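You operate a simulated robot arm through the tools that you are given. There is no shell and no other tool.

The job below is to be done with a simulated robot arm. You get a single attempt, and the scene is never put back.

TASK
Clear the letter rack, then file the three envelopes, each in the slot with its word.
Fine: the marker goes into the pen pot.

Only the result counts: the job must be done as asked and must still hold three seconds after the hand-in. Knocking over, shifting, dropping, spilling or breaking anything else fails it.

THE ROBOT
A 7-joint arm with a three-finger gripper, fixed in place. Base frame: the origin is at the foot of the arm, x ahead of it, y to its left, z up. Lengths are in m, angles in degrees, forces in N, time in s.
Its first joint turns from -166.0 to 166.0 degrees. Payload 2.69 kg.
The tool frame sits at the grasp point between the pads (the TCP): z along the fingers, y along the line on which they close. The tips reach 0.03 m beyond it. Largest opening 0.128 m; the body of the gripper starts 0.117 m behind the TCP.
Orientation is told as [roll, pitch, yaw] about the base's x, y, z axes, in that order, counted from this pose: with the fingers straight down and closing along the base's y, the tool's x points along the base's -x, its y along +y and its z along -z.

THE INTERFACE
- The arm moves only by the tool drive_tool. Its argument "commands" is a list of rows, each a list of 3 entries, a list of its own where there are three numbers: the shift along the tool's x, y, z in m, then the turn, a rotation vector about the tool's x, y, z in degrees, then the opening, from 0 (shut) to 1 (fully open). In form: [[[dx, dy, dz], [wx, wy, wz], hand], ...]. A call has 1 to 20 rows; each row shifts and turns the commanded pose from where the row before left it, along the tool's axes as they then stand. A row lasts 0.2 s, in which the tool goes at most 0.05 m and 8.6 degrees; a call with a longer step from one row to the next is refused whole, and so is a gripper value outside its range. A pose out of reach is approached as far as the arm can. The call stops where the force on the tool passes 90 N (or 10 N more than at its start, if that is more) or the arm is blocked; 0.2 s more then pass. The fingers move at their own pace and stop on an object; they squeeze with about 24 N. The grip force told is the motor's: it shows also when the fingers shut on nothing. Time passes only in rows, and 0.2 s behind the last, so rows that do not move let the fingers close. It gives the time, the measured TCP pose, the force on the tool (base axes), the opening and the grip force at its end, in the units of the frame above (readings bear some noise), with the torque about the TCP (base axes, N m) and any sound that the robot's microphone picked up, and new pictures: "pictures" is both (left out), scene, wrist or none.
- Cameras (640 x 400 px; columns grow to the right, rows downward): "scene" is fixed at [0.4015, 0.6499, 1.4981]; the picture's right is [-0.90, -0.44, 0.00], its down [-0.42, 0.85, -0.33] and it looks along [0.14, -0.29, -0.95] (base axes); focal length 369 px, centre (320, 200). "wrist" rides on the gripper at [0.058, 0.054, -0.131] in the tool frame; the picture's right is [-0.68, 0.74, 0.00], its down [-0.62, -0.57, -0.55] and it looks along [-0.40, -0.37, 0.84] (tool axes); focal length 234 px, centre (320, 200). There is no depth. A picture from a camera that has moved, and an enlarged one, comes with that camera's place and axes in the base frame and with its lens.
- move_column(by): slides the trunk up (or, below 0, down) by that many m; the arm rides with it, the base frame stays. It gives what a move gives, with no picture.
- zoom(camera, box): a new picture of the part [left, top, right, bottom] of that camera's present view, enlarged. It takes no simulated time.
- hand_in(): hands the job in; it is judged then, once.

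Nothing tells you positions but the pictures and the camera data. Unless the task says otherwise, let go and move clear before handing in.

The tools are called after "Request:" by a JSON object that holds its "method" and its "body". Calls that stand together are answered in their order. drive_tool: Moves the arm, as the interface text tells. Its arguments: {"type":"object","properties":{"commands":{"type":"array","items":{"type":"array"}},"pictures":{"type":"string","enum":["both","scene","wrist","none"]}},"required":["commands"]} The other tools are called the same way: move_column (by) slides the trunk up or down; zoom (camera, box) takes an enlarged picture of a part of a camera's view; hand_in () hands the job in.

At the start:

```text
time: 0.0
tcp_pos: [0.312, 0.4535, 1.0609]
tcp_rot: [-0.1, -0.1, 0.0]
contact_force: [0.1, 0.5, -0.4]
ft_torque: [0.02, -0.05, 0.02]
width: 0.128
grip_force: 0.0
trunk travel left (down, up): [-0.15, 0.2]
```

scene: 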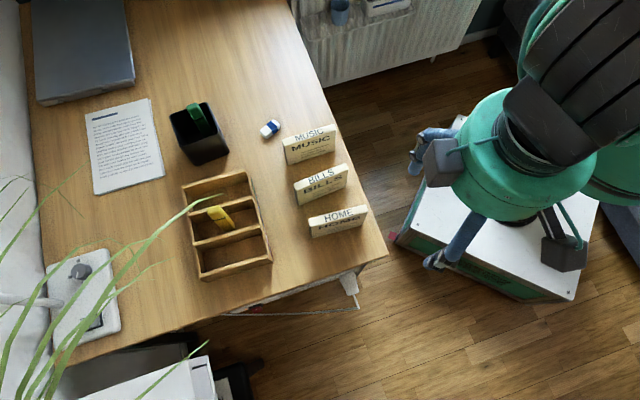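
wrist: 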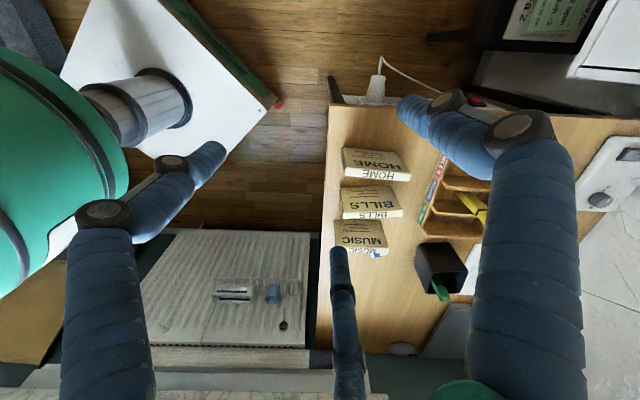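

I see a desk with a three-slot rack (a yellow marker lying in it), a black pen pot with something green in it, and three standing envelopes labelled MUSIC, BILLS and HOME. I'll look closer before moving anything.

Request:
{"method": "zoom", "body": {"camera": "scene", "box": [160, 90, 400, 300]}}

Request:
{"method": "zoom", "body": {"camera": "wrist", "box": [320, 130, 500, 310]}}

Request:
{"method": "zoom", "body": {"camera": "scene", "box": [170, 160, 290, 290]}}

```text
1.90 times, centred on (280, 195) of scene
camera zoom: at [0.4015, 0.6499, 1.4981], right [-0.9, -0.44, 0.0], down [-0.42, 0.85, -0.33], along [0.14, -0.29, -0.95], focal length 702 px, centre (396, 210)
```

zoom: 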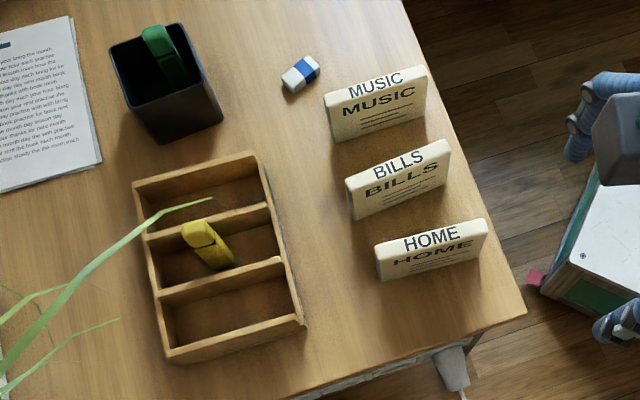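

```text
2.22 times, centred on (410, 220) of wrist
camera zoom: at [0.2535, 0.5072, 1.1929], right [0.68, 0.74, 0.0], down [0.62, -0.57, 0.55], along [0.4, -0.37, -0.84], focal length 520 px, centre (120, 156)
```

zoom: 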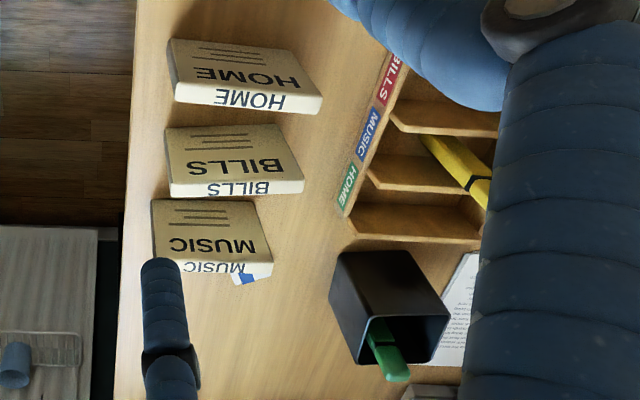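

```text
3.08 times, centred on (230, 225) of scene
camera zoom: at [0.4015, 0.6499, 1.4981], right [-0.9, -0.44, 0.0], down [-0.42, 0.85, -0.33], along [0.14, -0.29, -0.95], focal length 1134 px, centre (597, 123)
```

zoom: 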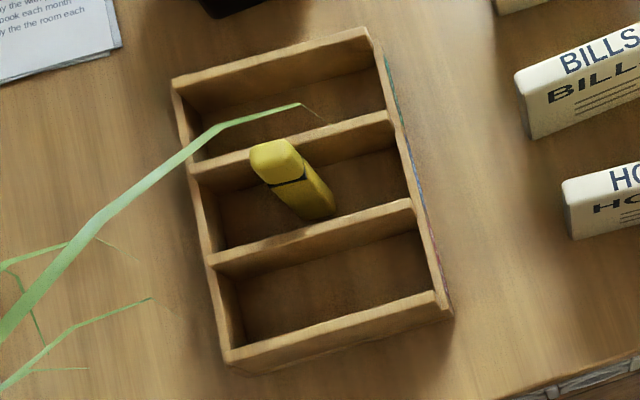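

The rack labels read, from the pot end, HOME, MUSIC, BILLS, and the marker is leaning in the MUSIC slot. Triangulating, I put the table at about z 0.74 and the envelope tops at about 0.83, all turned roughly 42° from the base axes. I'll turn the tool to match, staying high, and move towards the rack for a better view.

Request:
{"method": "drive_tool", "body": {"commands": [[[0, 0, 0], [0, 0, -8.4], 1], [[0, 0, 0], [0, 0, -8.4], 1], [[0, 0, 0], [0, 0, -8.4], 1], [[0, 0, 0], [0, 0, -8.4], 1], [[0, 0, 0], [0, 0, -8.4], 1]], "pictures": "both"}}

```text
time: 1.2
tcp_pos: [0.3101, 0.4531, 1.0599]
tcp_rot: [0.0, 0.0, 42.2]
contact_force: [0.4, 0.1, -0.2]
ft_torque: [0.02, 0.01, 0.0]
width: 0.1281
grip_force: 0.1
trunk travel left (down, up): [-0.15, 0.2]
camera wrist: at [0.2327, 0.4539, 1.1925], right [0.01, 1.0, 0.0], down [0.84, -0.01, 0.55], along [0.55, 0.0, -0.84], focal length 234 px, centre (320, 200)
```

scene: 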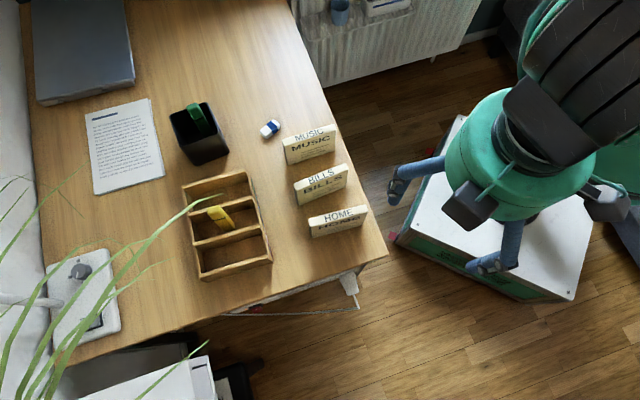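
wrist: 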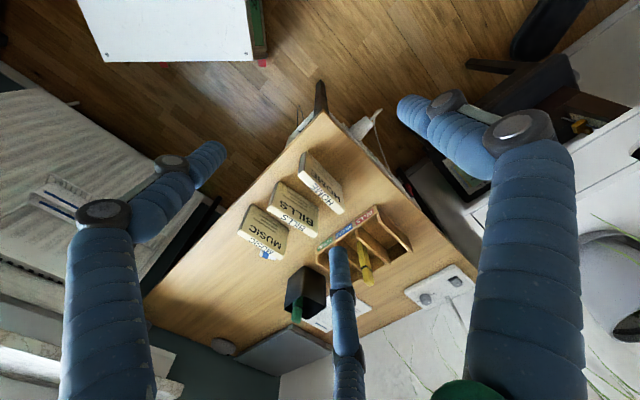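

The tool is now at yaw 42.2°, which roughly matches the envelopes. I'll move above the desk front at about z 1.0, clear of everything, to see the rack and the envelopes.

Request:
{"method": "drive_tool", "body": {"commands": [[[-0.04, -0.0064, 0.01], [0, 0, 0], 1], [[-0.04, -0.0064, 0.01], [0, 0, 0], 1], [[-0.04, -0.0064, 0.01], [0, 0, 0], 1], [[-0.04, -0.0064, 0.01], [0, 0, 0], 1], [[-0.04, -0.0064, 0.01], [0, 0, 0], 1], [[0, 0, 0], [0, 0, 0], 1]], "pictures": "both"}}

```text
time: 2.6
tcp_pos: [0.4822, 0.5643, 1.01]
tcp_rot: [0.0, 0.1, 42.0]
contact_force: [0.2, 0.1, -1.5]
ft_torque: [-0.03, 0.02, 0.01]
width: 0.1278
grip_force: 0.0
trunk travel left (down, up): [-0.15, 0.2]
camera wrist: at [0.4027, 0.5642, 1.1423], right [0.01, 1.0, 0.0], down [0.84, -0.01, 0.55], along [0.55, -0.01, -0.84], focal length 234 px, centre (320, 200)
```

scene: 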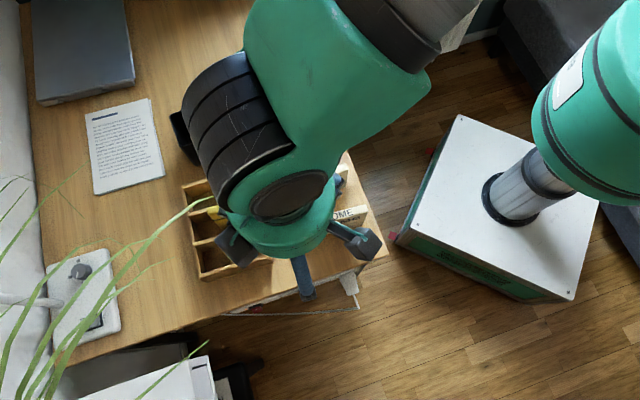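
wrist: 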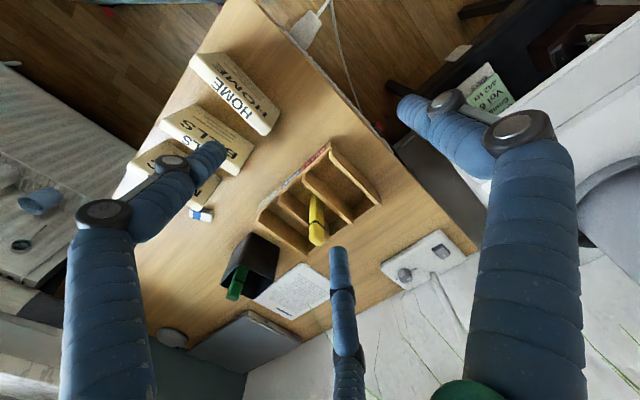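

Request:
{"method": "zoom", "body": {"camera": "wrist", "box": [240, 120, 400, 260]}}

Request:
{"method": "zoom", "body": {"camera": "wrist", "box": [100, 30, 300, 230]}}

Request:
{"method": "zoom", "body": {"camera": "wrist", "box": [200, 200, 400, 400]}}

Request:
{"method": "zoom", "body": {"camera": "scene", "box": [160, 120, 400, 310]}}

```text
2.86 times, centred on (320, 190) of wrist
camera zoom: at [0.4027, 0.5642, 1.1423], right [0.01, 1.0, 0.0], down [0.84, -0.01, 0.55], along [0.55, -0.01, -0.84], focal length 669 px, centre (320, 229)
```

zoom: 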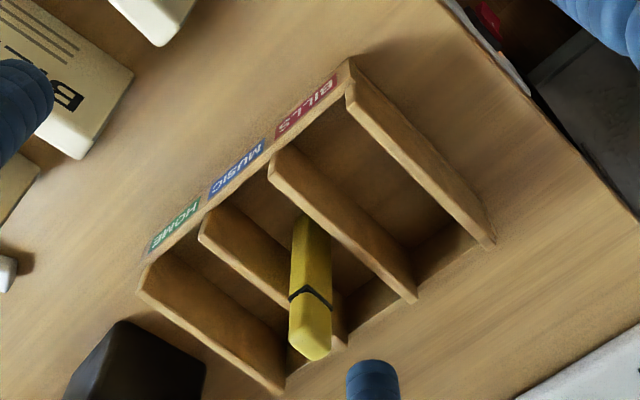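

```text
2.00 times, centred on (200, 130) of wrist
camera zoom: at [0.4027, 0.5642, 1.1423], right [0.01, 1.0, 0.0], down [0.84, -0.01, 0.55], along [0.55, -0.01, -0.84], focal length 468 px, centre (560, 340)
```

zoom: 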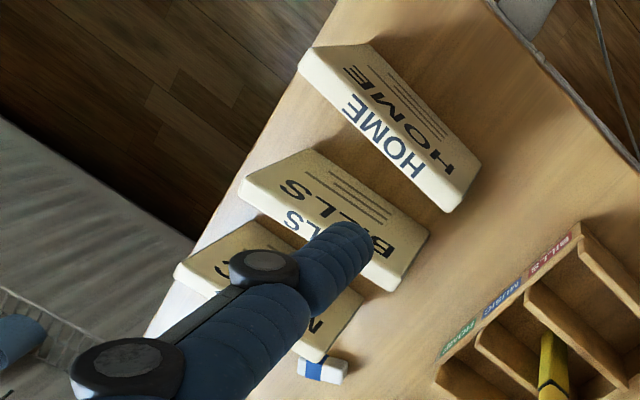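

```text
2.00 times, centred on (300, 300) of wrist
camera zoom: at [0.4027, 0.5642, 1.1423], right [0.01, 1.0, 0.0], down [0.84, -0.01, 0.55], along [0.55, -0.01, -0.84], focal length 468 px, centre (360, 0)
```

zoom: 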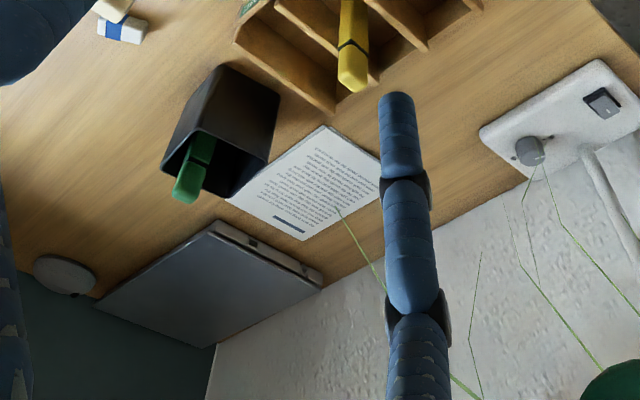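

```text
2.11 times, centred on (280, 215) of scene
camera zoom: at [0.4015, 0.6499, 1.4981], right [-0.9, -0.44, 0.0], down [-0.42, 0.85, -0.33], along [0.14, -0.29, -0.95], focal length 776 px, centre (404, 168)
```

zoom: 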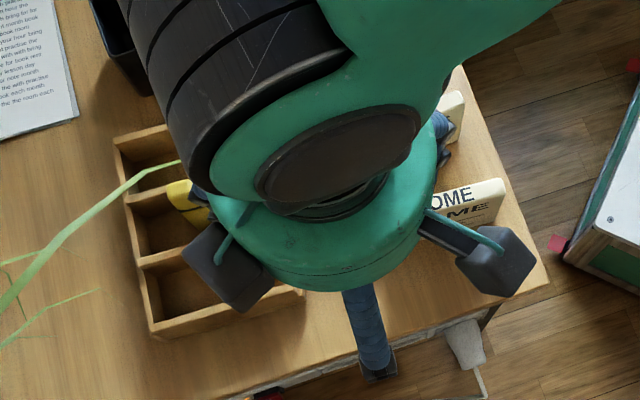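

The pictures show a hand with three visible digits, although the text describes a two-finger parallel gripper. I'll close it in free air here to see how the fingers actually move.

Request:
{"method": "drive_tool", "body": {"commands": [[[0, 0, 0], [0, 0, 0], 0.4], [[0, 0, 0], [0, 0, 0], 0.4], [[0, 0, 0], [0, 0, 0], 0.4]], "pictures": "both"}}

Request:
{"method": "drive_tool", "body": {"commands": [[[0, 0, 0], [0, 0, 0], 0], [[0, 0, 0], [0, 0, 0], 0], [[0, 0, 0], [0, 0, 0], 0]], "pictures": "both"}}

```text
time: 3.4
tcp_pos: [0.4808, 0.5629, 1.0101]
tcp_rot: [0.0, 0.0, 42.0]
contact_force: [-0.8, 1.0, 0.1]
ft_torque: [0.02, 0.0, 0.01]
width: 0.0514
grip_force: 0.0
trunk travel left (down, up): [-0.15, 0.2]
camera wrist: at [0.4019, 0.5635, 1.143], right [0.01, 1.0, 0.0], down [0.84, -0.01, 0.55], along [0.55, -0.01, -0.84], focal length 234 px, centre (320, 200)
```

scene: 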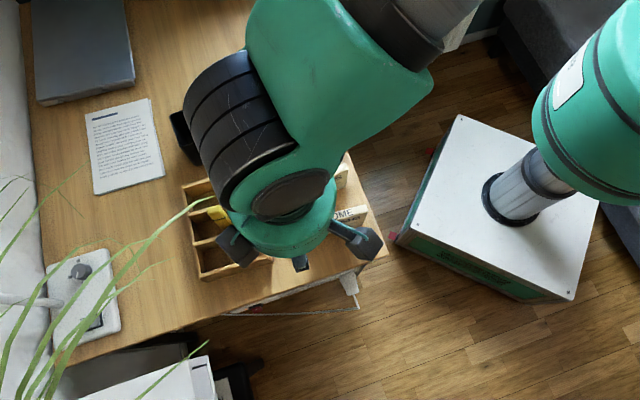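
wrist: 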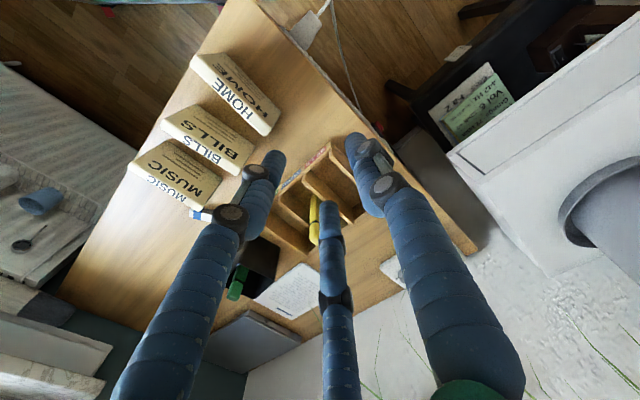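

```text
time: 4.2
tcp_pos: [0.4819, 0.5634, 1.0105]
tcp_rot: [0.1, 0.0, 42.0]
contact_force: [0.4, 0.1, 0.1]
ft_torque: [0.02, 0.01, 0.03]
width: 0.0021
grip_force: 23.5
trunk travel left (down, up): [-0.15, 0.2]
camera wrist: at [0.4019, 0.5635, 1.143], right [0.01, 1.0, 0.0], down [0.84, -0.01, 0.55], along [0.55, -0.01, -0.84], focal length 234 px, centre (320, 200)
```

scene: 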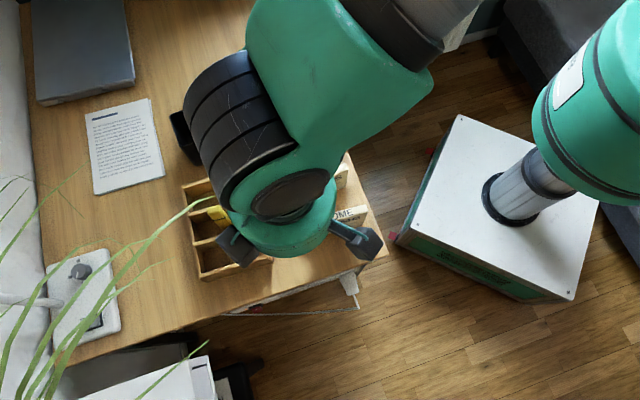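
wrist: 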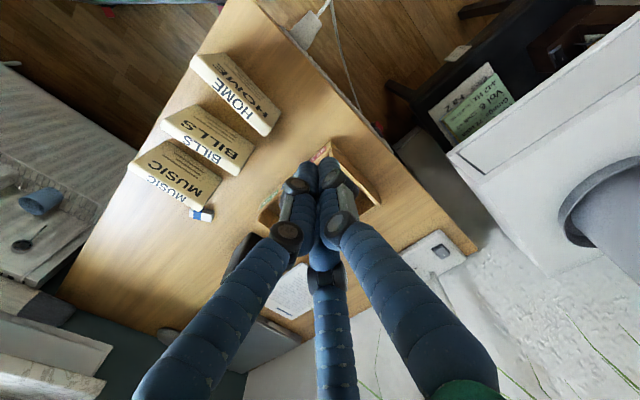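

The hand closes symmetrically about the TCP, and an opening near 0.4–0.5 keeps it compact. The view of the envelopes is clear now, so I'll zoom in to measure them, the rack and the pot.

Request:
{"method": "zoom", "body": {"camera": "wrist", "box": [120, 40, 280, 140]}}

Request:
{"method": "zoom", "body": {"camera": "wrist", "box": [110, 120, 270, 220]}}

Request:
{"method": "drive_tool", "body": {"commands": [[[0.0, 0.0, 0], [0, 0, 0], 1], [[0.0, 0, 0], [0, 0, 0], 1], [[0, 0, 0], [0, 0, 0], 1]], "pictures": "none"}}

Request:
{"method": "zoom", "body": {"camera": "wrist", "box": [250, 130, 390, 230]}}

Request:
{"method": "zoom", "body": {"camera": "wrist", "box": [210, 200, 350, 320]}}

```text
4.00 times, centred on (200, 90) of wrist
camera zoom: at [0.4019, 0.5635, 1.143], right [0.01, 1.0, 0.0], down [0.84, -0.01, 0.55], along [0.55, -0.01, -0.84], focal length 937 px, centre (800, 640)
```

zoom: 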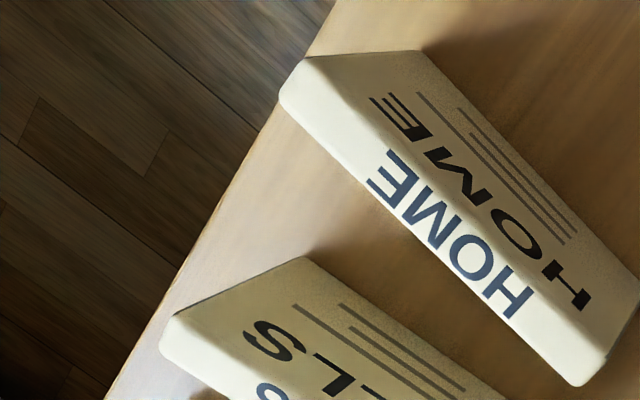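

```text
4.00 times, centred on (190, 170) of wrist
camera zoom: at [0.4019, 0.5635, 1.143], right [0.01, 1.0, 0.0], down [0.84, -0.01, 0.55], along [0.55, -0.01, -0.84], focal length 937 px, centre (840, 320)
```

zoom: 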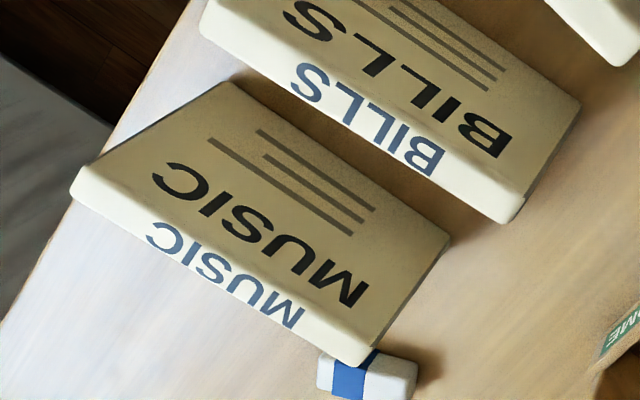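

```text
time: 5.0
tcp_pos: [0.4816, 0.5635, 1.0105]
tcp_rot: [0.1, 0.0, 42.0]
contact_force: [0.8, 0.0, 0.9]
ft_torque: [-0.01, 0.0, 0.0]
width: 0.128
grip_force: 0.1
trunk travel left (down, up): [-0.15, 0.2]
```

```text
4.00 times, centred on (320, 180) of wrist
camera zoom: at [0.4019, 0.5635, 1.143], right [0.01, 1.0, 0.0], down [0.84, -0.01, 0.55], along [0.55, -0.01, -0.84], focal length 937 px, centre (320, 280)
```

zoom: 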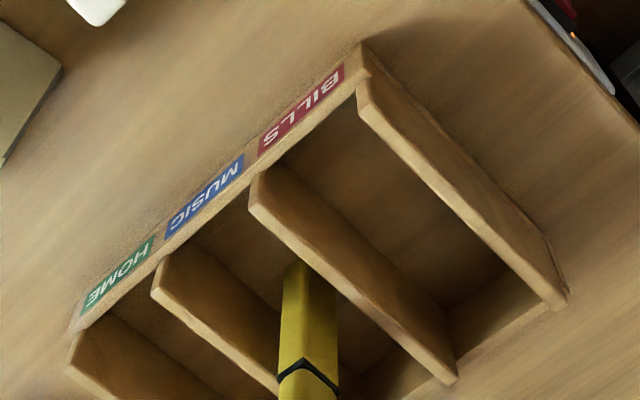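

```text
3.33 times, centred on (280, 260) of wrist
camera zoom: at [0.4019, 0.5635, 1.143], right [0.01, 1.0, 0.0], down [0.84, -0.01, 0.55], along [0.55, -0.01, -0.84], focal length 781 px, centre (453, 0)
```

zoom: 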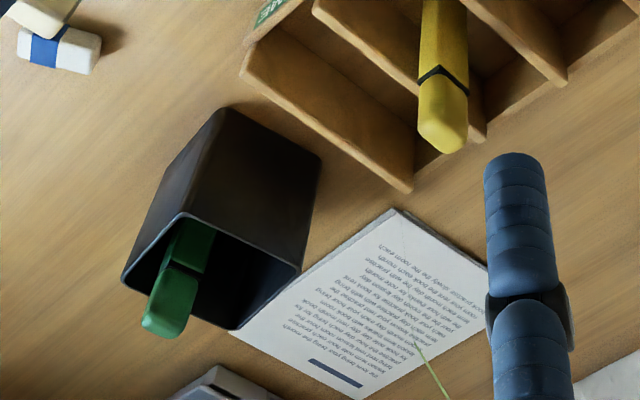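

The marker is standing nearly upright in the middle (MUSIC) slot at about (0.652, 0.557), with its top at about z 0.873. The rack dividers top out at about 0.785. I'll hover above the marker with the fingers half open and check alignment.

Request:
{"method": "drive_tool", "body": {"commands": [[[-0.0244, -0.0237, 0.01], [0, 0, 0], 0.8], [[-0.0244, -0.0237, 0.01], [0, 0, 0], 0.8], [[-0.0244, -0.0237, 0.01], [0, 0, 0], 0.8], [[-0.0244, -0.0237, 0.01], [0, 0, 0], 0.8], [[-0.0244, -0.0237, 0.01], [0, 0, 0], 0.8], [[0, 0, 0], [0, 0, 0], 0.8]], "pictures": "both"}}

Request:
{"method": "zoom", "body": {"camera": "wrist", "box": [220, 60, 420, 260]}}

Request:
{"method": "zoom", "body": {"camera": "scene", "box": [150, 80, 310, 290]}}

```text
time: 6.4
tcp_pos: [0.6543, 0.5584, 0.9613]
tcp_rot: [0.0, 0.1, 42.1]
contact_force: [-0.1, 0.7, 0.3]
ft_torque: [0.01, 0.06, -0.02]
width: 0.1023
grip_force: 0.1
trunk travel left (down, up): [-0.15, 0.2]
camera wrist: at [0.5746, 0.5585, 1.0934], right [0.01, 1.0, 0.0], down [0.84, -0.01, 0.55], along [0.55, -0.01, -0.84], focal length 234 px, centre (320, 200)
```

scene: 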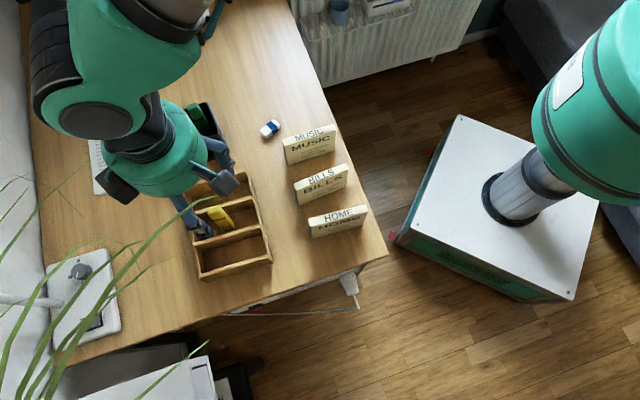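
wrist: 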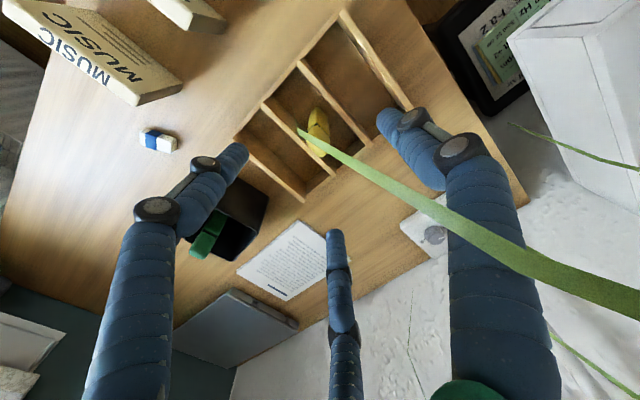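

```text
2.00 times, centred on (320, 160) of wrist
camera zoom: at [0.5746, 0.5585, 1.0934], right [0.01, 1.0, 0.0], down [0.84, -0.01, 0.55], along [0.55, -0.01, -0.84], focal length 468 px, centre (320, 280)
```

zoom: 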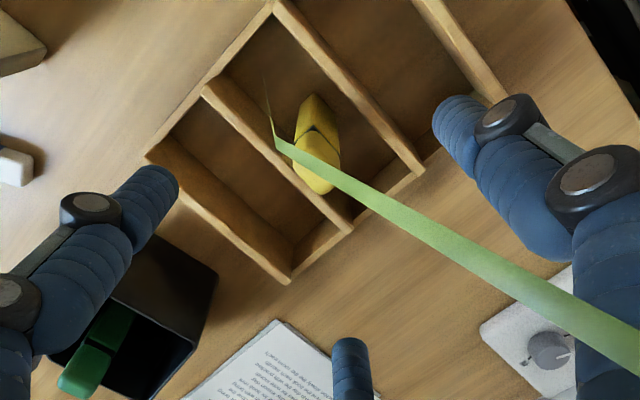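

```text
1.90 times, centred on (230, 185) of scene
camera zoom: at [0.4015, 0.6499, 1.4981], right [-0.9, -0.44, 0.0], down [-0.42, 0.85, -0.33], along [0.14, -0.29, -0.95], focal length 702 px, centre (491, 229)
```

zoom: 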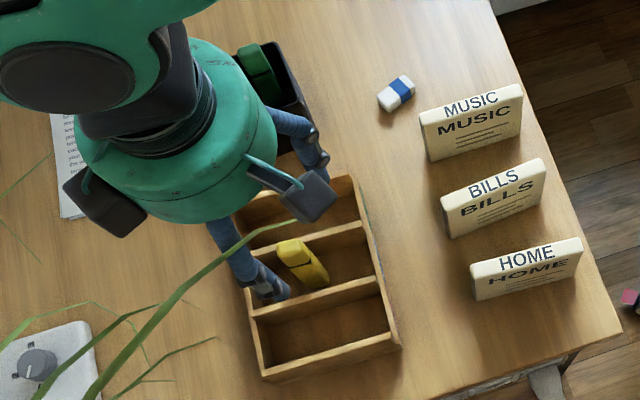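

There's a plant leaf hanging near the rack at about z 1.0. I'll check whether it has moved compared with the first picture before going lower.

Request:
{"method": "zoom", "body": {"camera": "scene", "box": [170, 160, 290, 290]}}

Request:
{"method": "zoom", "body": {"camera": "wrist", "box": [240, 80, 400, 220]}}

Request:
{"method": "zoom", "body": {"camera": "wrist", "box": [380, 80, 640, 340]}}

```text
3.08 times, centred on (230, 225) of scene
camera zoom: at [0.4015, 0.6499, 1.4981], right [-0.9, -0.44, 0.0], down [-0.42, 0.85, -0.33], along [0.14, -0.29, -0.95], focal length 1134 px, centre (597, 123)
```

zoom: 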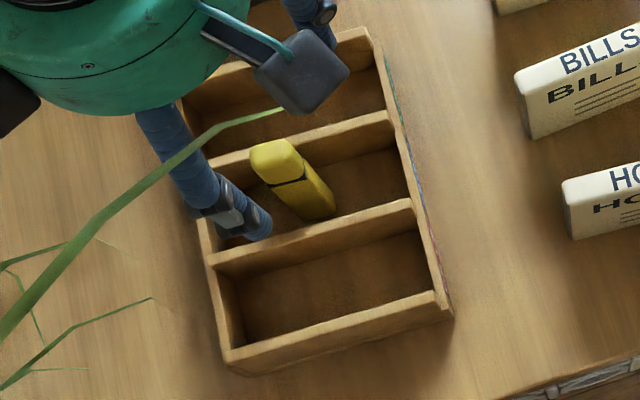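

```text
2.86 times, centred on (320, 150) of wrist
camera zoom: at [0.5746, 0.5585, 1.0934], right [0.01, 1.0, 0.0], down [0.84, -0.01, 0.55], along [0.55, -0.01, -0.84], focal length 669 px, centre (320, 343)
```

zoom: 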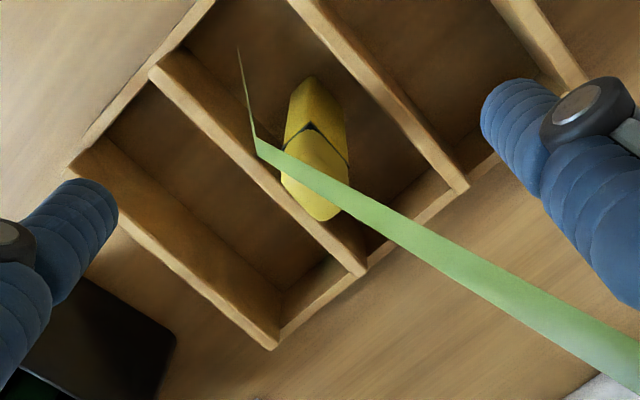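

```text
1.54 times, centred on (510, 210) of wrist
camera zoom: at [0.5746, 0.5585, 1.0934], right [0.01, 1.0, 0.0], down [0.84, -0.01, 0.55], along [0.55, -0.01, -0.84], focal length 360 px, centre (28, 185)
```

zoom: 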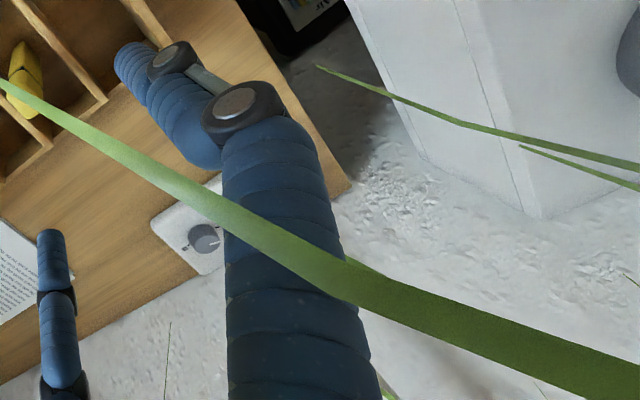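

The leaf hasn't moved and the hand is centred over the marker. I'll lower straight down to about z 0.85, which keeps the tips above the dividers, then check before closing.

Request:
{"method": "drive_tool", "body": {"commands": [[[0.002, 0, 0.018], [0, 0, 0], 0.65], [[0, 0, 0.018], [0, 0, 0], 0.65], [[0, 0, 0.018], [0, 0, 0], 0.65], [[0, 0, 0.018], [0, 0, 0], 0.65], [[0, 0, 0.018], [0, 0, 0], 0.65], [[0, 0, 0.018], [0, 0, 0], 0.65], [[0, 0, 0], [0, 0, 0], 0.65]], "pictures": "both"}}

Request:
{"method": "zoom", "body": {"camera": "wrist", "box": [220, 60, 420, 260]}}

Request:
{"method": "zoom", "body": {"camera": "scene", "box": [170, 160, 290, 290]}}

```text
time: 8.0
tcp_pos: [0.6526, 0.5574, 0.8536]
tcp_rot: [0.0, 0.0, 42.0]
contact_force: [0.7, 0.7, -0.5]
ft_torque: [0.01, 0.02, -0.01]
width: 0.0831
grip_force: 0.2
trunk travel left (down, up): [-0.15, 0.2]
camera wrist: at [0.5723, 0.5583, 0.9849], right [0.01, 1.0, 0.0], down [0.84, -0.01, 0.55], along [0.55, -0.01, -0.84], focal length 234 px, centre (320, 200)
```

scene: 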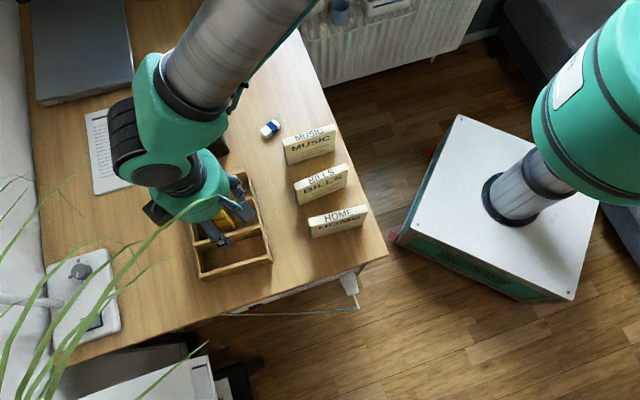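
wrist: 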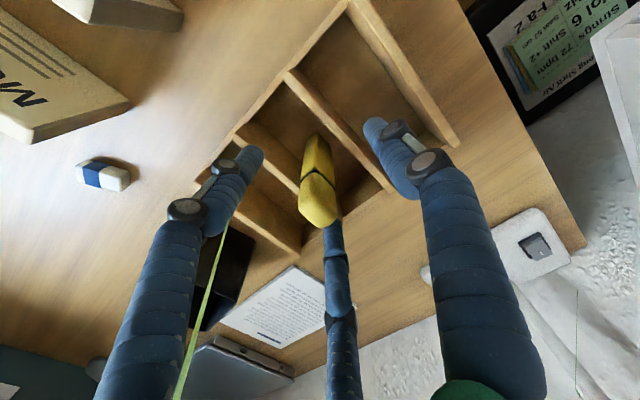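

```text
2.00 times, centred on (320, 160) of wrist
camera zoom: at [0.5723, 0.5583, 0.9849], right [0.01, 1.0, 0.0], down [0.84, -0.01, 0.55], along [0.55, -0.01, -0.84], focal length 468 px, centre (320, 280)
```

zoom: 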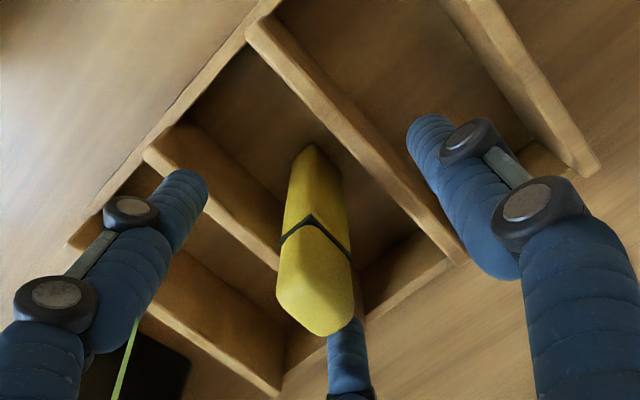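

```text
3.08 times, centred on (230, 225) of scene
camera zoom: at [0.4015, 0.6499, 1.4981], right [-0.9, -0.44, 0.0], down [-0.42, 0.85, -0.33], along [0.14, -0.29, -0.95], focal length 1134 px, centre (597, 123)
```

zoom: 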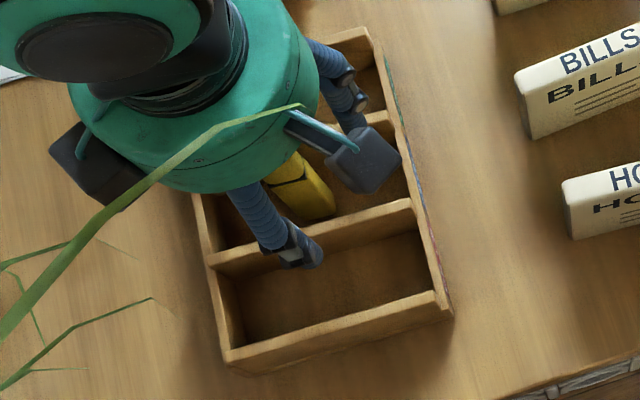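

The marker's axis lies at the TCP, between the fingers, and the leaf is still undisturbed. I'll close on the marker.

Request:
{"method": "drive_tool", "body": {"commands": [[[0, 0, 0], [0, 0, 0], 0], [[0, 0, 0], [0, 0, 0], 0], [[0, 0, 0], [0, 0, 0], 0], [[0, 0, 0], [0, 0, 0], 0]], "pictures": "both"}}

Request:
{"method": "zoom", "body": {"camera": "wrist", "box": [220, 60, 420, 260]}}

```text
time: 9.0
tcp_pos: [0.6512, 0.5575, 0.8531]
tcp_rot: [0.1, 0.0, 42.0]
contact_force: [-0.1, -0.2, 0.4]
ft_torque: [0.03, 0.01, 0.01]
width: 0.0198
grip_force: 24.1
trunk travel left (down, up): [-0.15, 0.2]
camera wrist: at [0.5722, 0.5581, 0.985], right [0.01, 1.0, 0.0], down [0.84, -0.01, 0.55], along [0.55, -0.01, -0.84], focal length 234 px, centre (320, 200)
```

scene: 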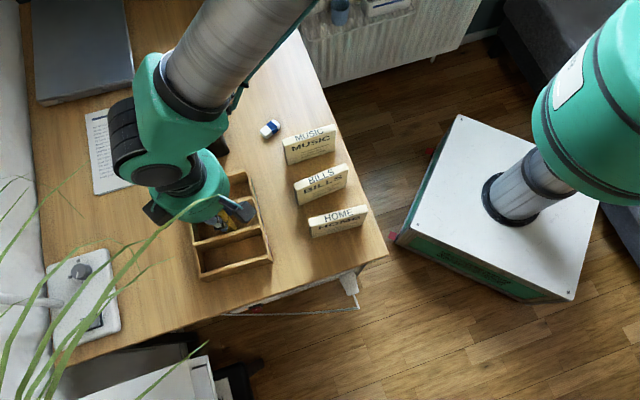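
wrist: 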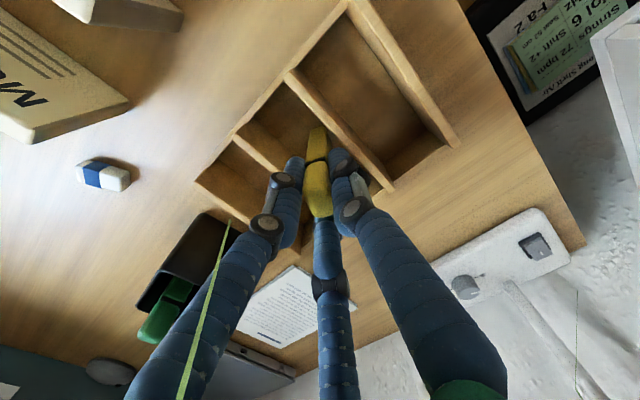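

```text
2.00 times, centred on (320, 160) of wrist
camera zoom: at [0.5722, 0.5581, 0.985], right [0.01, 1.0, 0.0], down [0.84, -0.01, 0.55], along [0.55, -0.01, -0.84], focal length 468 px, centre (320, 280)
```

zoom: 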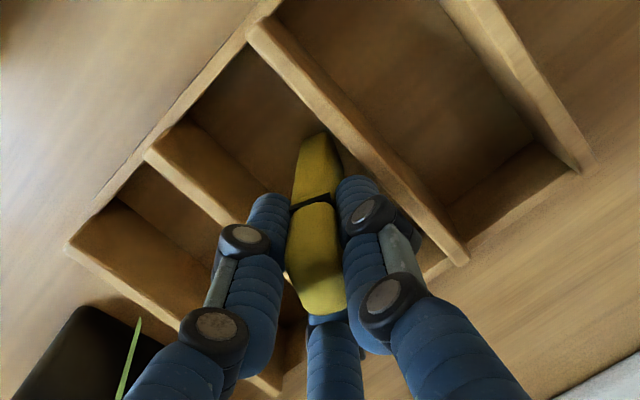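

The marker is held at 0.0198 m wide. I'll lift it straight up about 0.15 m so its lower end clears the rack and the pot rim.

Request:
{"method": "drive_tool", "body": {"commands": [[[0, 0, -0.015], [0, 0, 0], 0], [[0, 0, -0.025], [0, 0, 0], 0], [[0, 0, -0.03], [0, 0, 0], 0], [[0, 0, -0.03], [0, 0, 0], 0], [[0, 0, -0.03], [0, 0, 0], 0], [[0, 0, -0.02], [0, 0, 0], 0], [[0, 0, 0], [0, 0, 0], 0]], "pictures": "both"}}

Request:
{"method": "zoom", "body": {"camera": "wrist", "box": [140, 140, 340, 320]}}

Request:
{"method": "zoom", "body": {"camera": "scene", "box": [140, 70, 280, 190]}}

```text
time: 10.6
tcp_pos: [0.6518, 0.5572, 1.0039]
tcp_rot: [0.0, 0.1, 42.0]
contact_force: [-0.3, -1.0, -0.4]
ft_torque: [0.01, -0.01, 0.02]
width: 0.02
grip_force: 24.5
trunk travel left (down, up): [-0.15, 0.2]
camera wrist: at [0.5716, 0.557, 1.136], right [0.01, 1.0, 0.0], down [0.84, -0.01, 0.55], along [0.55, -0.01, -0.84], focal length 234 px, centre (320, 200)
```

scene: 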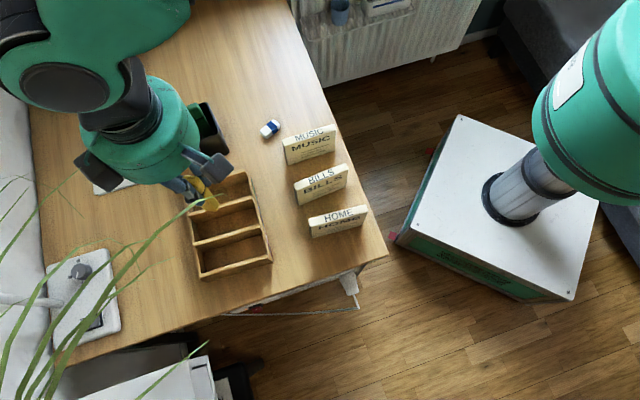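
wrist: 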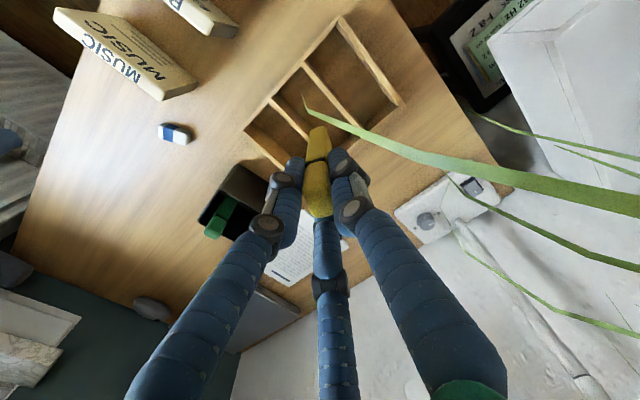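

```text
2.22 times, centred on (240, 230) of wrist
camera zoom: at [0.5716, 0.557, 1.136], right [0.01, 1.0, 0.0], down [0.84, -0.01, 0.55], along [0.55, -0.01, -0.84], focal length 520 px, centre (498, 133)
```

zoom: 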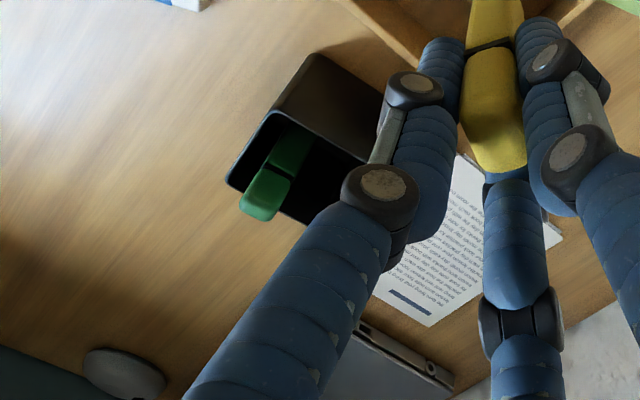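

```text
3.33 times, centred on (210, 130) of scene
camera zoom: at [0.4015, 0.6499, 1.4981], right [-0.9, -0.44, 0.0], down [-0.42, 0.85, -0.33], along [0.14, -0.29, -0.95], focal length 1229 px, centre (687, 433)
```

zoom: 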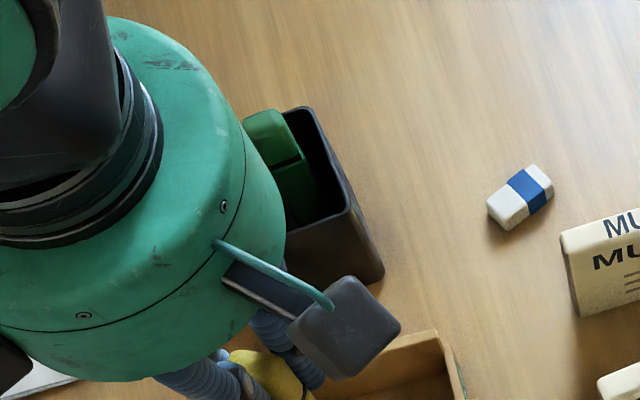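

From several views I put the pot's rim at about z 0.833, its centre near (0.803, 0.410) and its sides at about 0.078 m. The green marker stands upright near (0.801, 0.393), so I'll aim for the free side at about (0.802, 0.434), staying high on the way.

Request:
{"method": "drive_tool", "body": {"commands": [[[0, 0, -0.02], [0, 0, 0], 0], [[-0.0049, -0.032, 0], [0, 0, 0], 0], [[-0.0049, -0.032, 0], [0, 0, 0], 0], [[-0.0049, -0.032, 0], [0, 0, 0], 0], [[-0.0049, -0.032, 0], [0, 0, 0], 0], [[-0.0049, -0.032, 0], [0, 0, 0], 0], [[-0.0049, -0.032, 0], [0, 0, 0], 0], [[0, 0, 0], [0, 0, 0], 0]], "pictures": "both"}}

Request:
{"method": "zoom", "body": {"camera": "wrist", "box": [220, 60, 420, 260]}}

Request:
{"method": "zoom", "body": {"camera": "scene", "box": [100, 50, 260, 210]}}

```text
time: 12.4
tcp_pos: [0.8004, 0.4332, 1.0234]
tcp_rot: [0.0, 0.1, 41.9]
contact_force: [0.3, 0.5, 0.1]
ft_torque: [0.02, 0.03, -0.02]
width: 0.0196
grip_force: 23.8
trunk travel left (down, up): [-0.15, 0.2]
camera wrist: at [0.7214, 0.4322, 1.1553], right [0.01, 1.0, 0.0], down [0.84, -0.01, 0.55], along [0.55, -0.01, -0.84], focal length 234 px, centre (320, 200)
```

scene: 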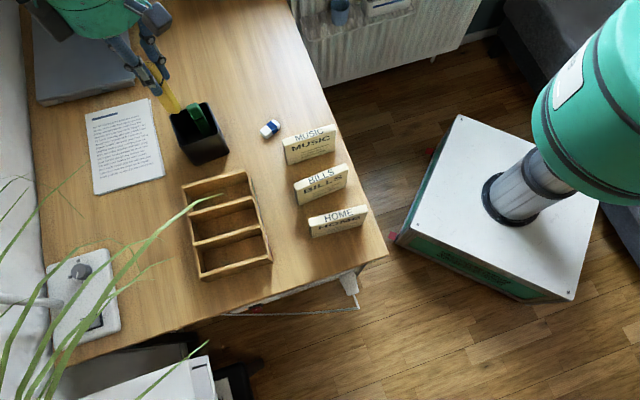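
wrist: 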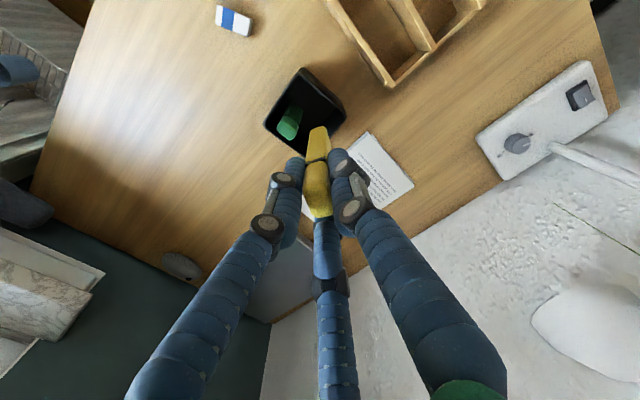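

```text
2.00 times, centred on (320, 160) of wrist
camera zoom: at [0.7214, 0.4322, 1.1553], right [0.01, 1.0, 0.0], down [0.84, -0.01, 0.55], along [0.55, -0.01, -0.84], focal length 468 px, centre (320, 280)
```

zoom: 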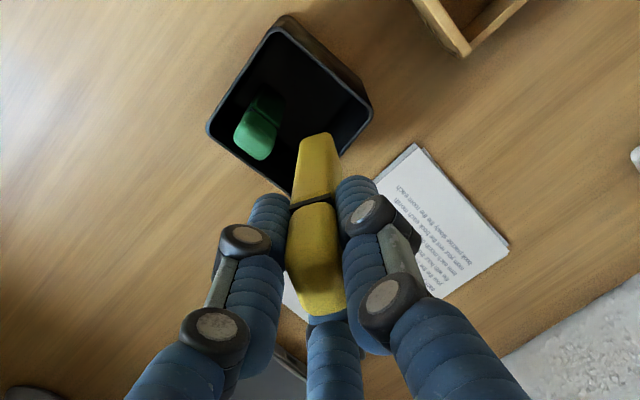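

```text
2.50 times, centred on (180, 130) of scene
camera zoom: at [0.4015, 0.6499, 1.4981], right [-0.9, -0.44, 0.0], down [-0.42, 0.85, -0.33], along [0.14, -0.29, -0.95], focal length 922 px, centre (670, 375)
```

zoom: 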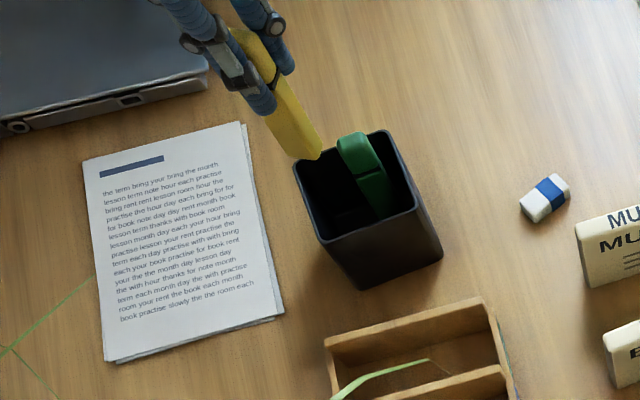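

The view is clear: the marker is above the free +y side of the pot, about 4.5 cm from the green marker. I'll lower it in.

Request:
{"method": "drive_tool", "body": {"commands": [[[0, 0, 0.02], [0, 0, 0], 0], [[0, 0, 0.02], [0, 0, 0], 0], [[0, 0, 0.02], [0, 0, 0], 0], [[0, 0, 0.018], [0, 0, 0], 0], [[0, 0, 0.018], [0, 0, 0], 0], [[0, 0, 0.018], [0, 0, 0], 0], [[0, 0, 0.015], [0, 0, 0], 0], [[0, 0, 0.012], [0, 0, 0], 0], [[0, 0, 0], [0, 0, 0], 0]], "pictures": "both"}}

Request:
{"method": "zoom", "body": {"camera": "wrist", "box": [220, 60, 420, 260]}}

Request:
{"method": "zoom", "body": {"camera": "scene", "box": [120, 50, 260, 190]}}

```text
time: 14.4
tcp_pos: [0.8007, 0.4342, 0.8815]
tcp_rot: [0.0, 0.0, 42.0]
contact_force: [0.3, 0.1, -0.3]
ft_torque: [-0.01, 0.04, 0.0]
width: 0.0196
grip_force: 24.1
trunk travel left (down, up): [-0.15, 0.2]
camera wrist: at [0.7212, 0.4343, 1.0135], right [0.01, 1.0, 0.0], down [0.84, -0.01, 0.55], along [0.55, -0.01, -0.84], focal length 234 px, centre (320, 200)
```

scene: 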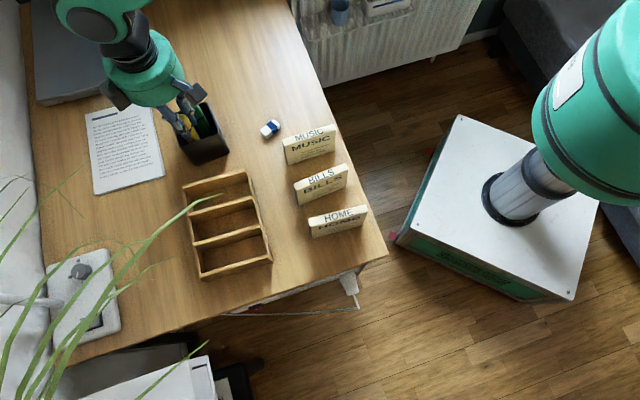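
wrist: 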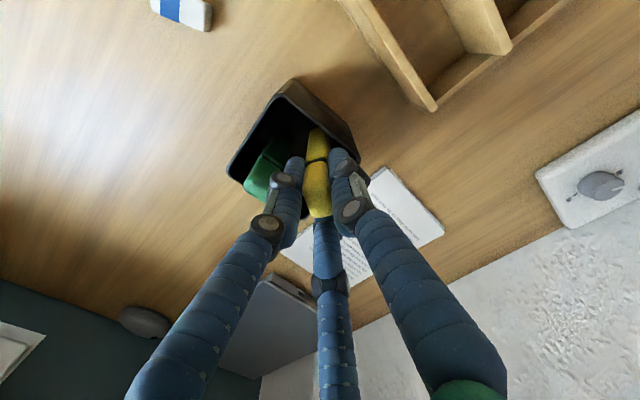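

```text
2.00 times, centred on (320, 160) of wrist
camera zoom: at [0.7212, 0.4343, 1.0135], right [0.01, 1.0, 0.0], down [0.84, -0.01, 0.55], along [0.55, -0.01, -0.84], focal length 468 px, centre (320, 280)
```

zoom: 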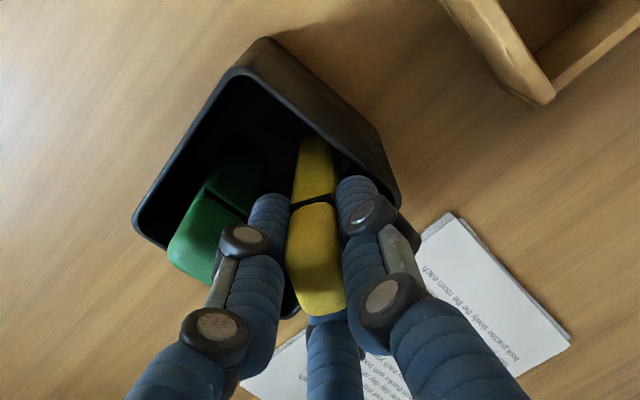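

```text
2.86 times, centred on (190, 120) of scene
camera zoom: at [0.4015, 0.6499, 1.4981], right [-0.9, -0.44, 0.0], down [-0.42, 0.85, -0.33], along [0.14, -0.29, -0.95], focal length 1053 px, centre (691, 429)
```

zoom: 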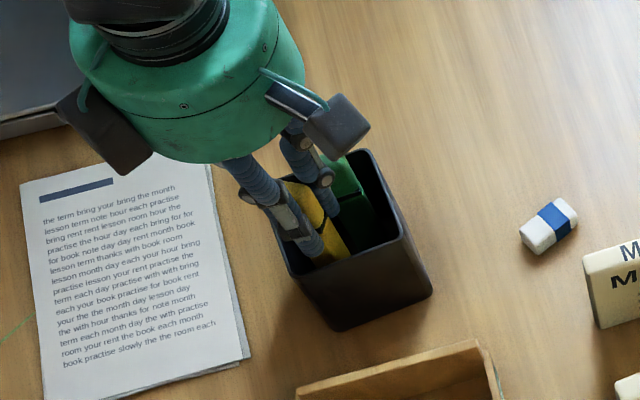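

The marker is inside the pot next to the green one, with the fingertips just above the rim. I'll nudge slightly towards the pot centre, lower 1 cm more, and release with a small opening.

Request:
{"method": "drive_tool", "body": {"commands": [[[0, -0.004, 0.006], [0, 0, 0], 0], [[0, 0, 0.006], [0, 0, 0], 0], [[0, 0, 0], [0, 0, 0], 0], [[0, 0, 0], [0, 0, 0], 0.28], [[0, 0, 0], [0, 0, 0], 0.28], [[0, 0, 0], [0, 0, 0], 0.28]], "pictures": "both"}}

Request:
{"method": "zoom", "body": {"camera": "wrist", "box": [220, 60, 420, 260]}}

Request:
{"method": "zoom", "body": {"camera": "scene", "box": [120, 50, 260, 190]}}

```text
time: 15.8
tcp_pos: [0.8038, 0.432, 0.8693]
tcp_rot: [0.1, -0.1, 41.9]
contact_force: [-0.3, -0.5, 0.7]
ft_torque: [0.01, 0.0, 0.0]
width: 0.0355
grip_force: 0.1
trunk travel left (down, up): [-0.15, 0.2]
camera wrist: at [0.7243, 0.4306, 1.0018], right [0.01, 1.0, 0.0], down [0.84, -0.01, 0.55], along [0.55, -0.01, -0.84], focal length 234 px, centre (320, 200)
```

scene: 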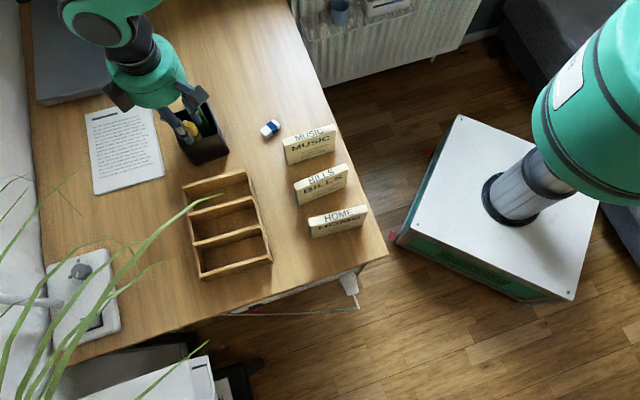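
wrist: 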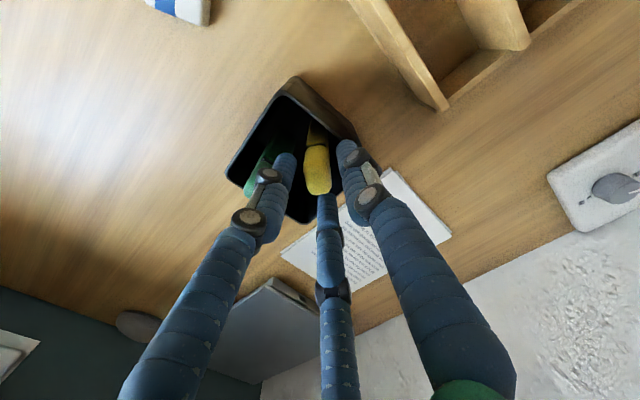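

```text
2.00 times, centred on (320, 160) of wrist
camera zoom: at [0.7243, 0.4306, 1.0018], right [0.01, 1.0, 0.0], down [0.84, -0.01, 0.55], along [0.55, -0.01, -0.84], focal length 468 px, centre (320, 280)
```

zoom: 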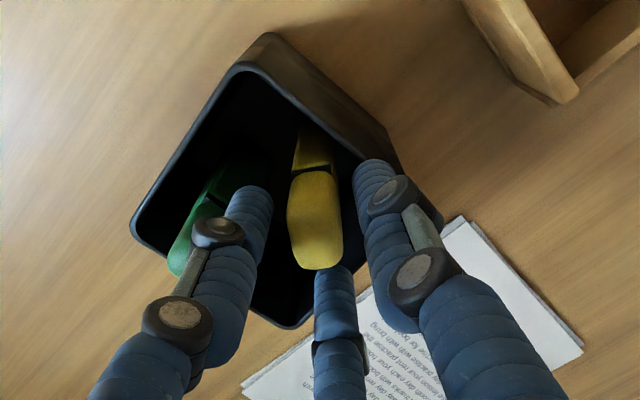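

```text
2.86 times, centred on (190, 120) of scene
camera zoom: at [0.4015, 0.6499, 1.4981], right [-0.9, -0.44, 0.0], down [-0.42, 0.85, -0.33], along [0.14, -0.29, -0.95], focal length 1053 px, centre (691, 429)
```

zoom: 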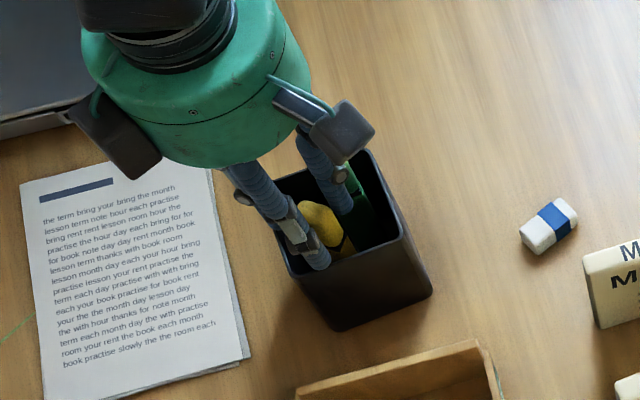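

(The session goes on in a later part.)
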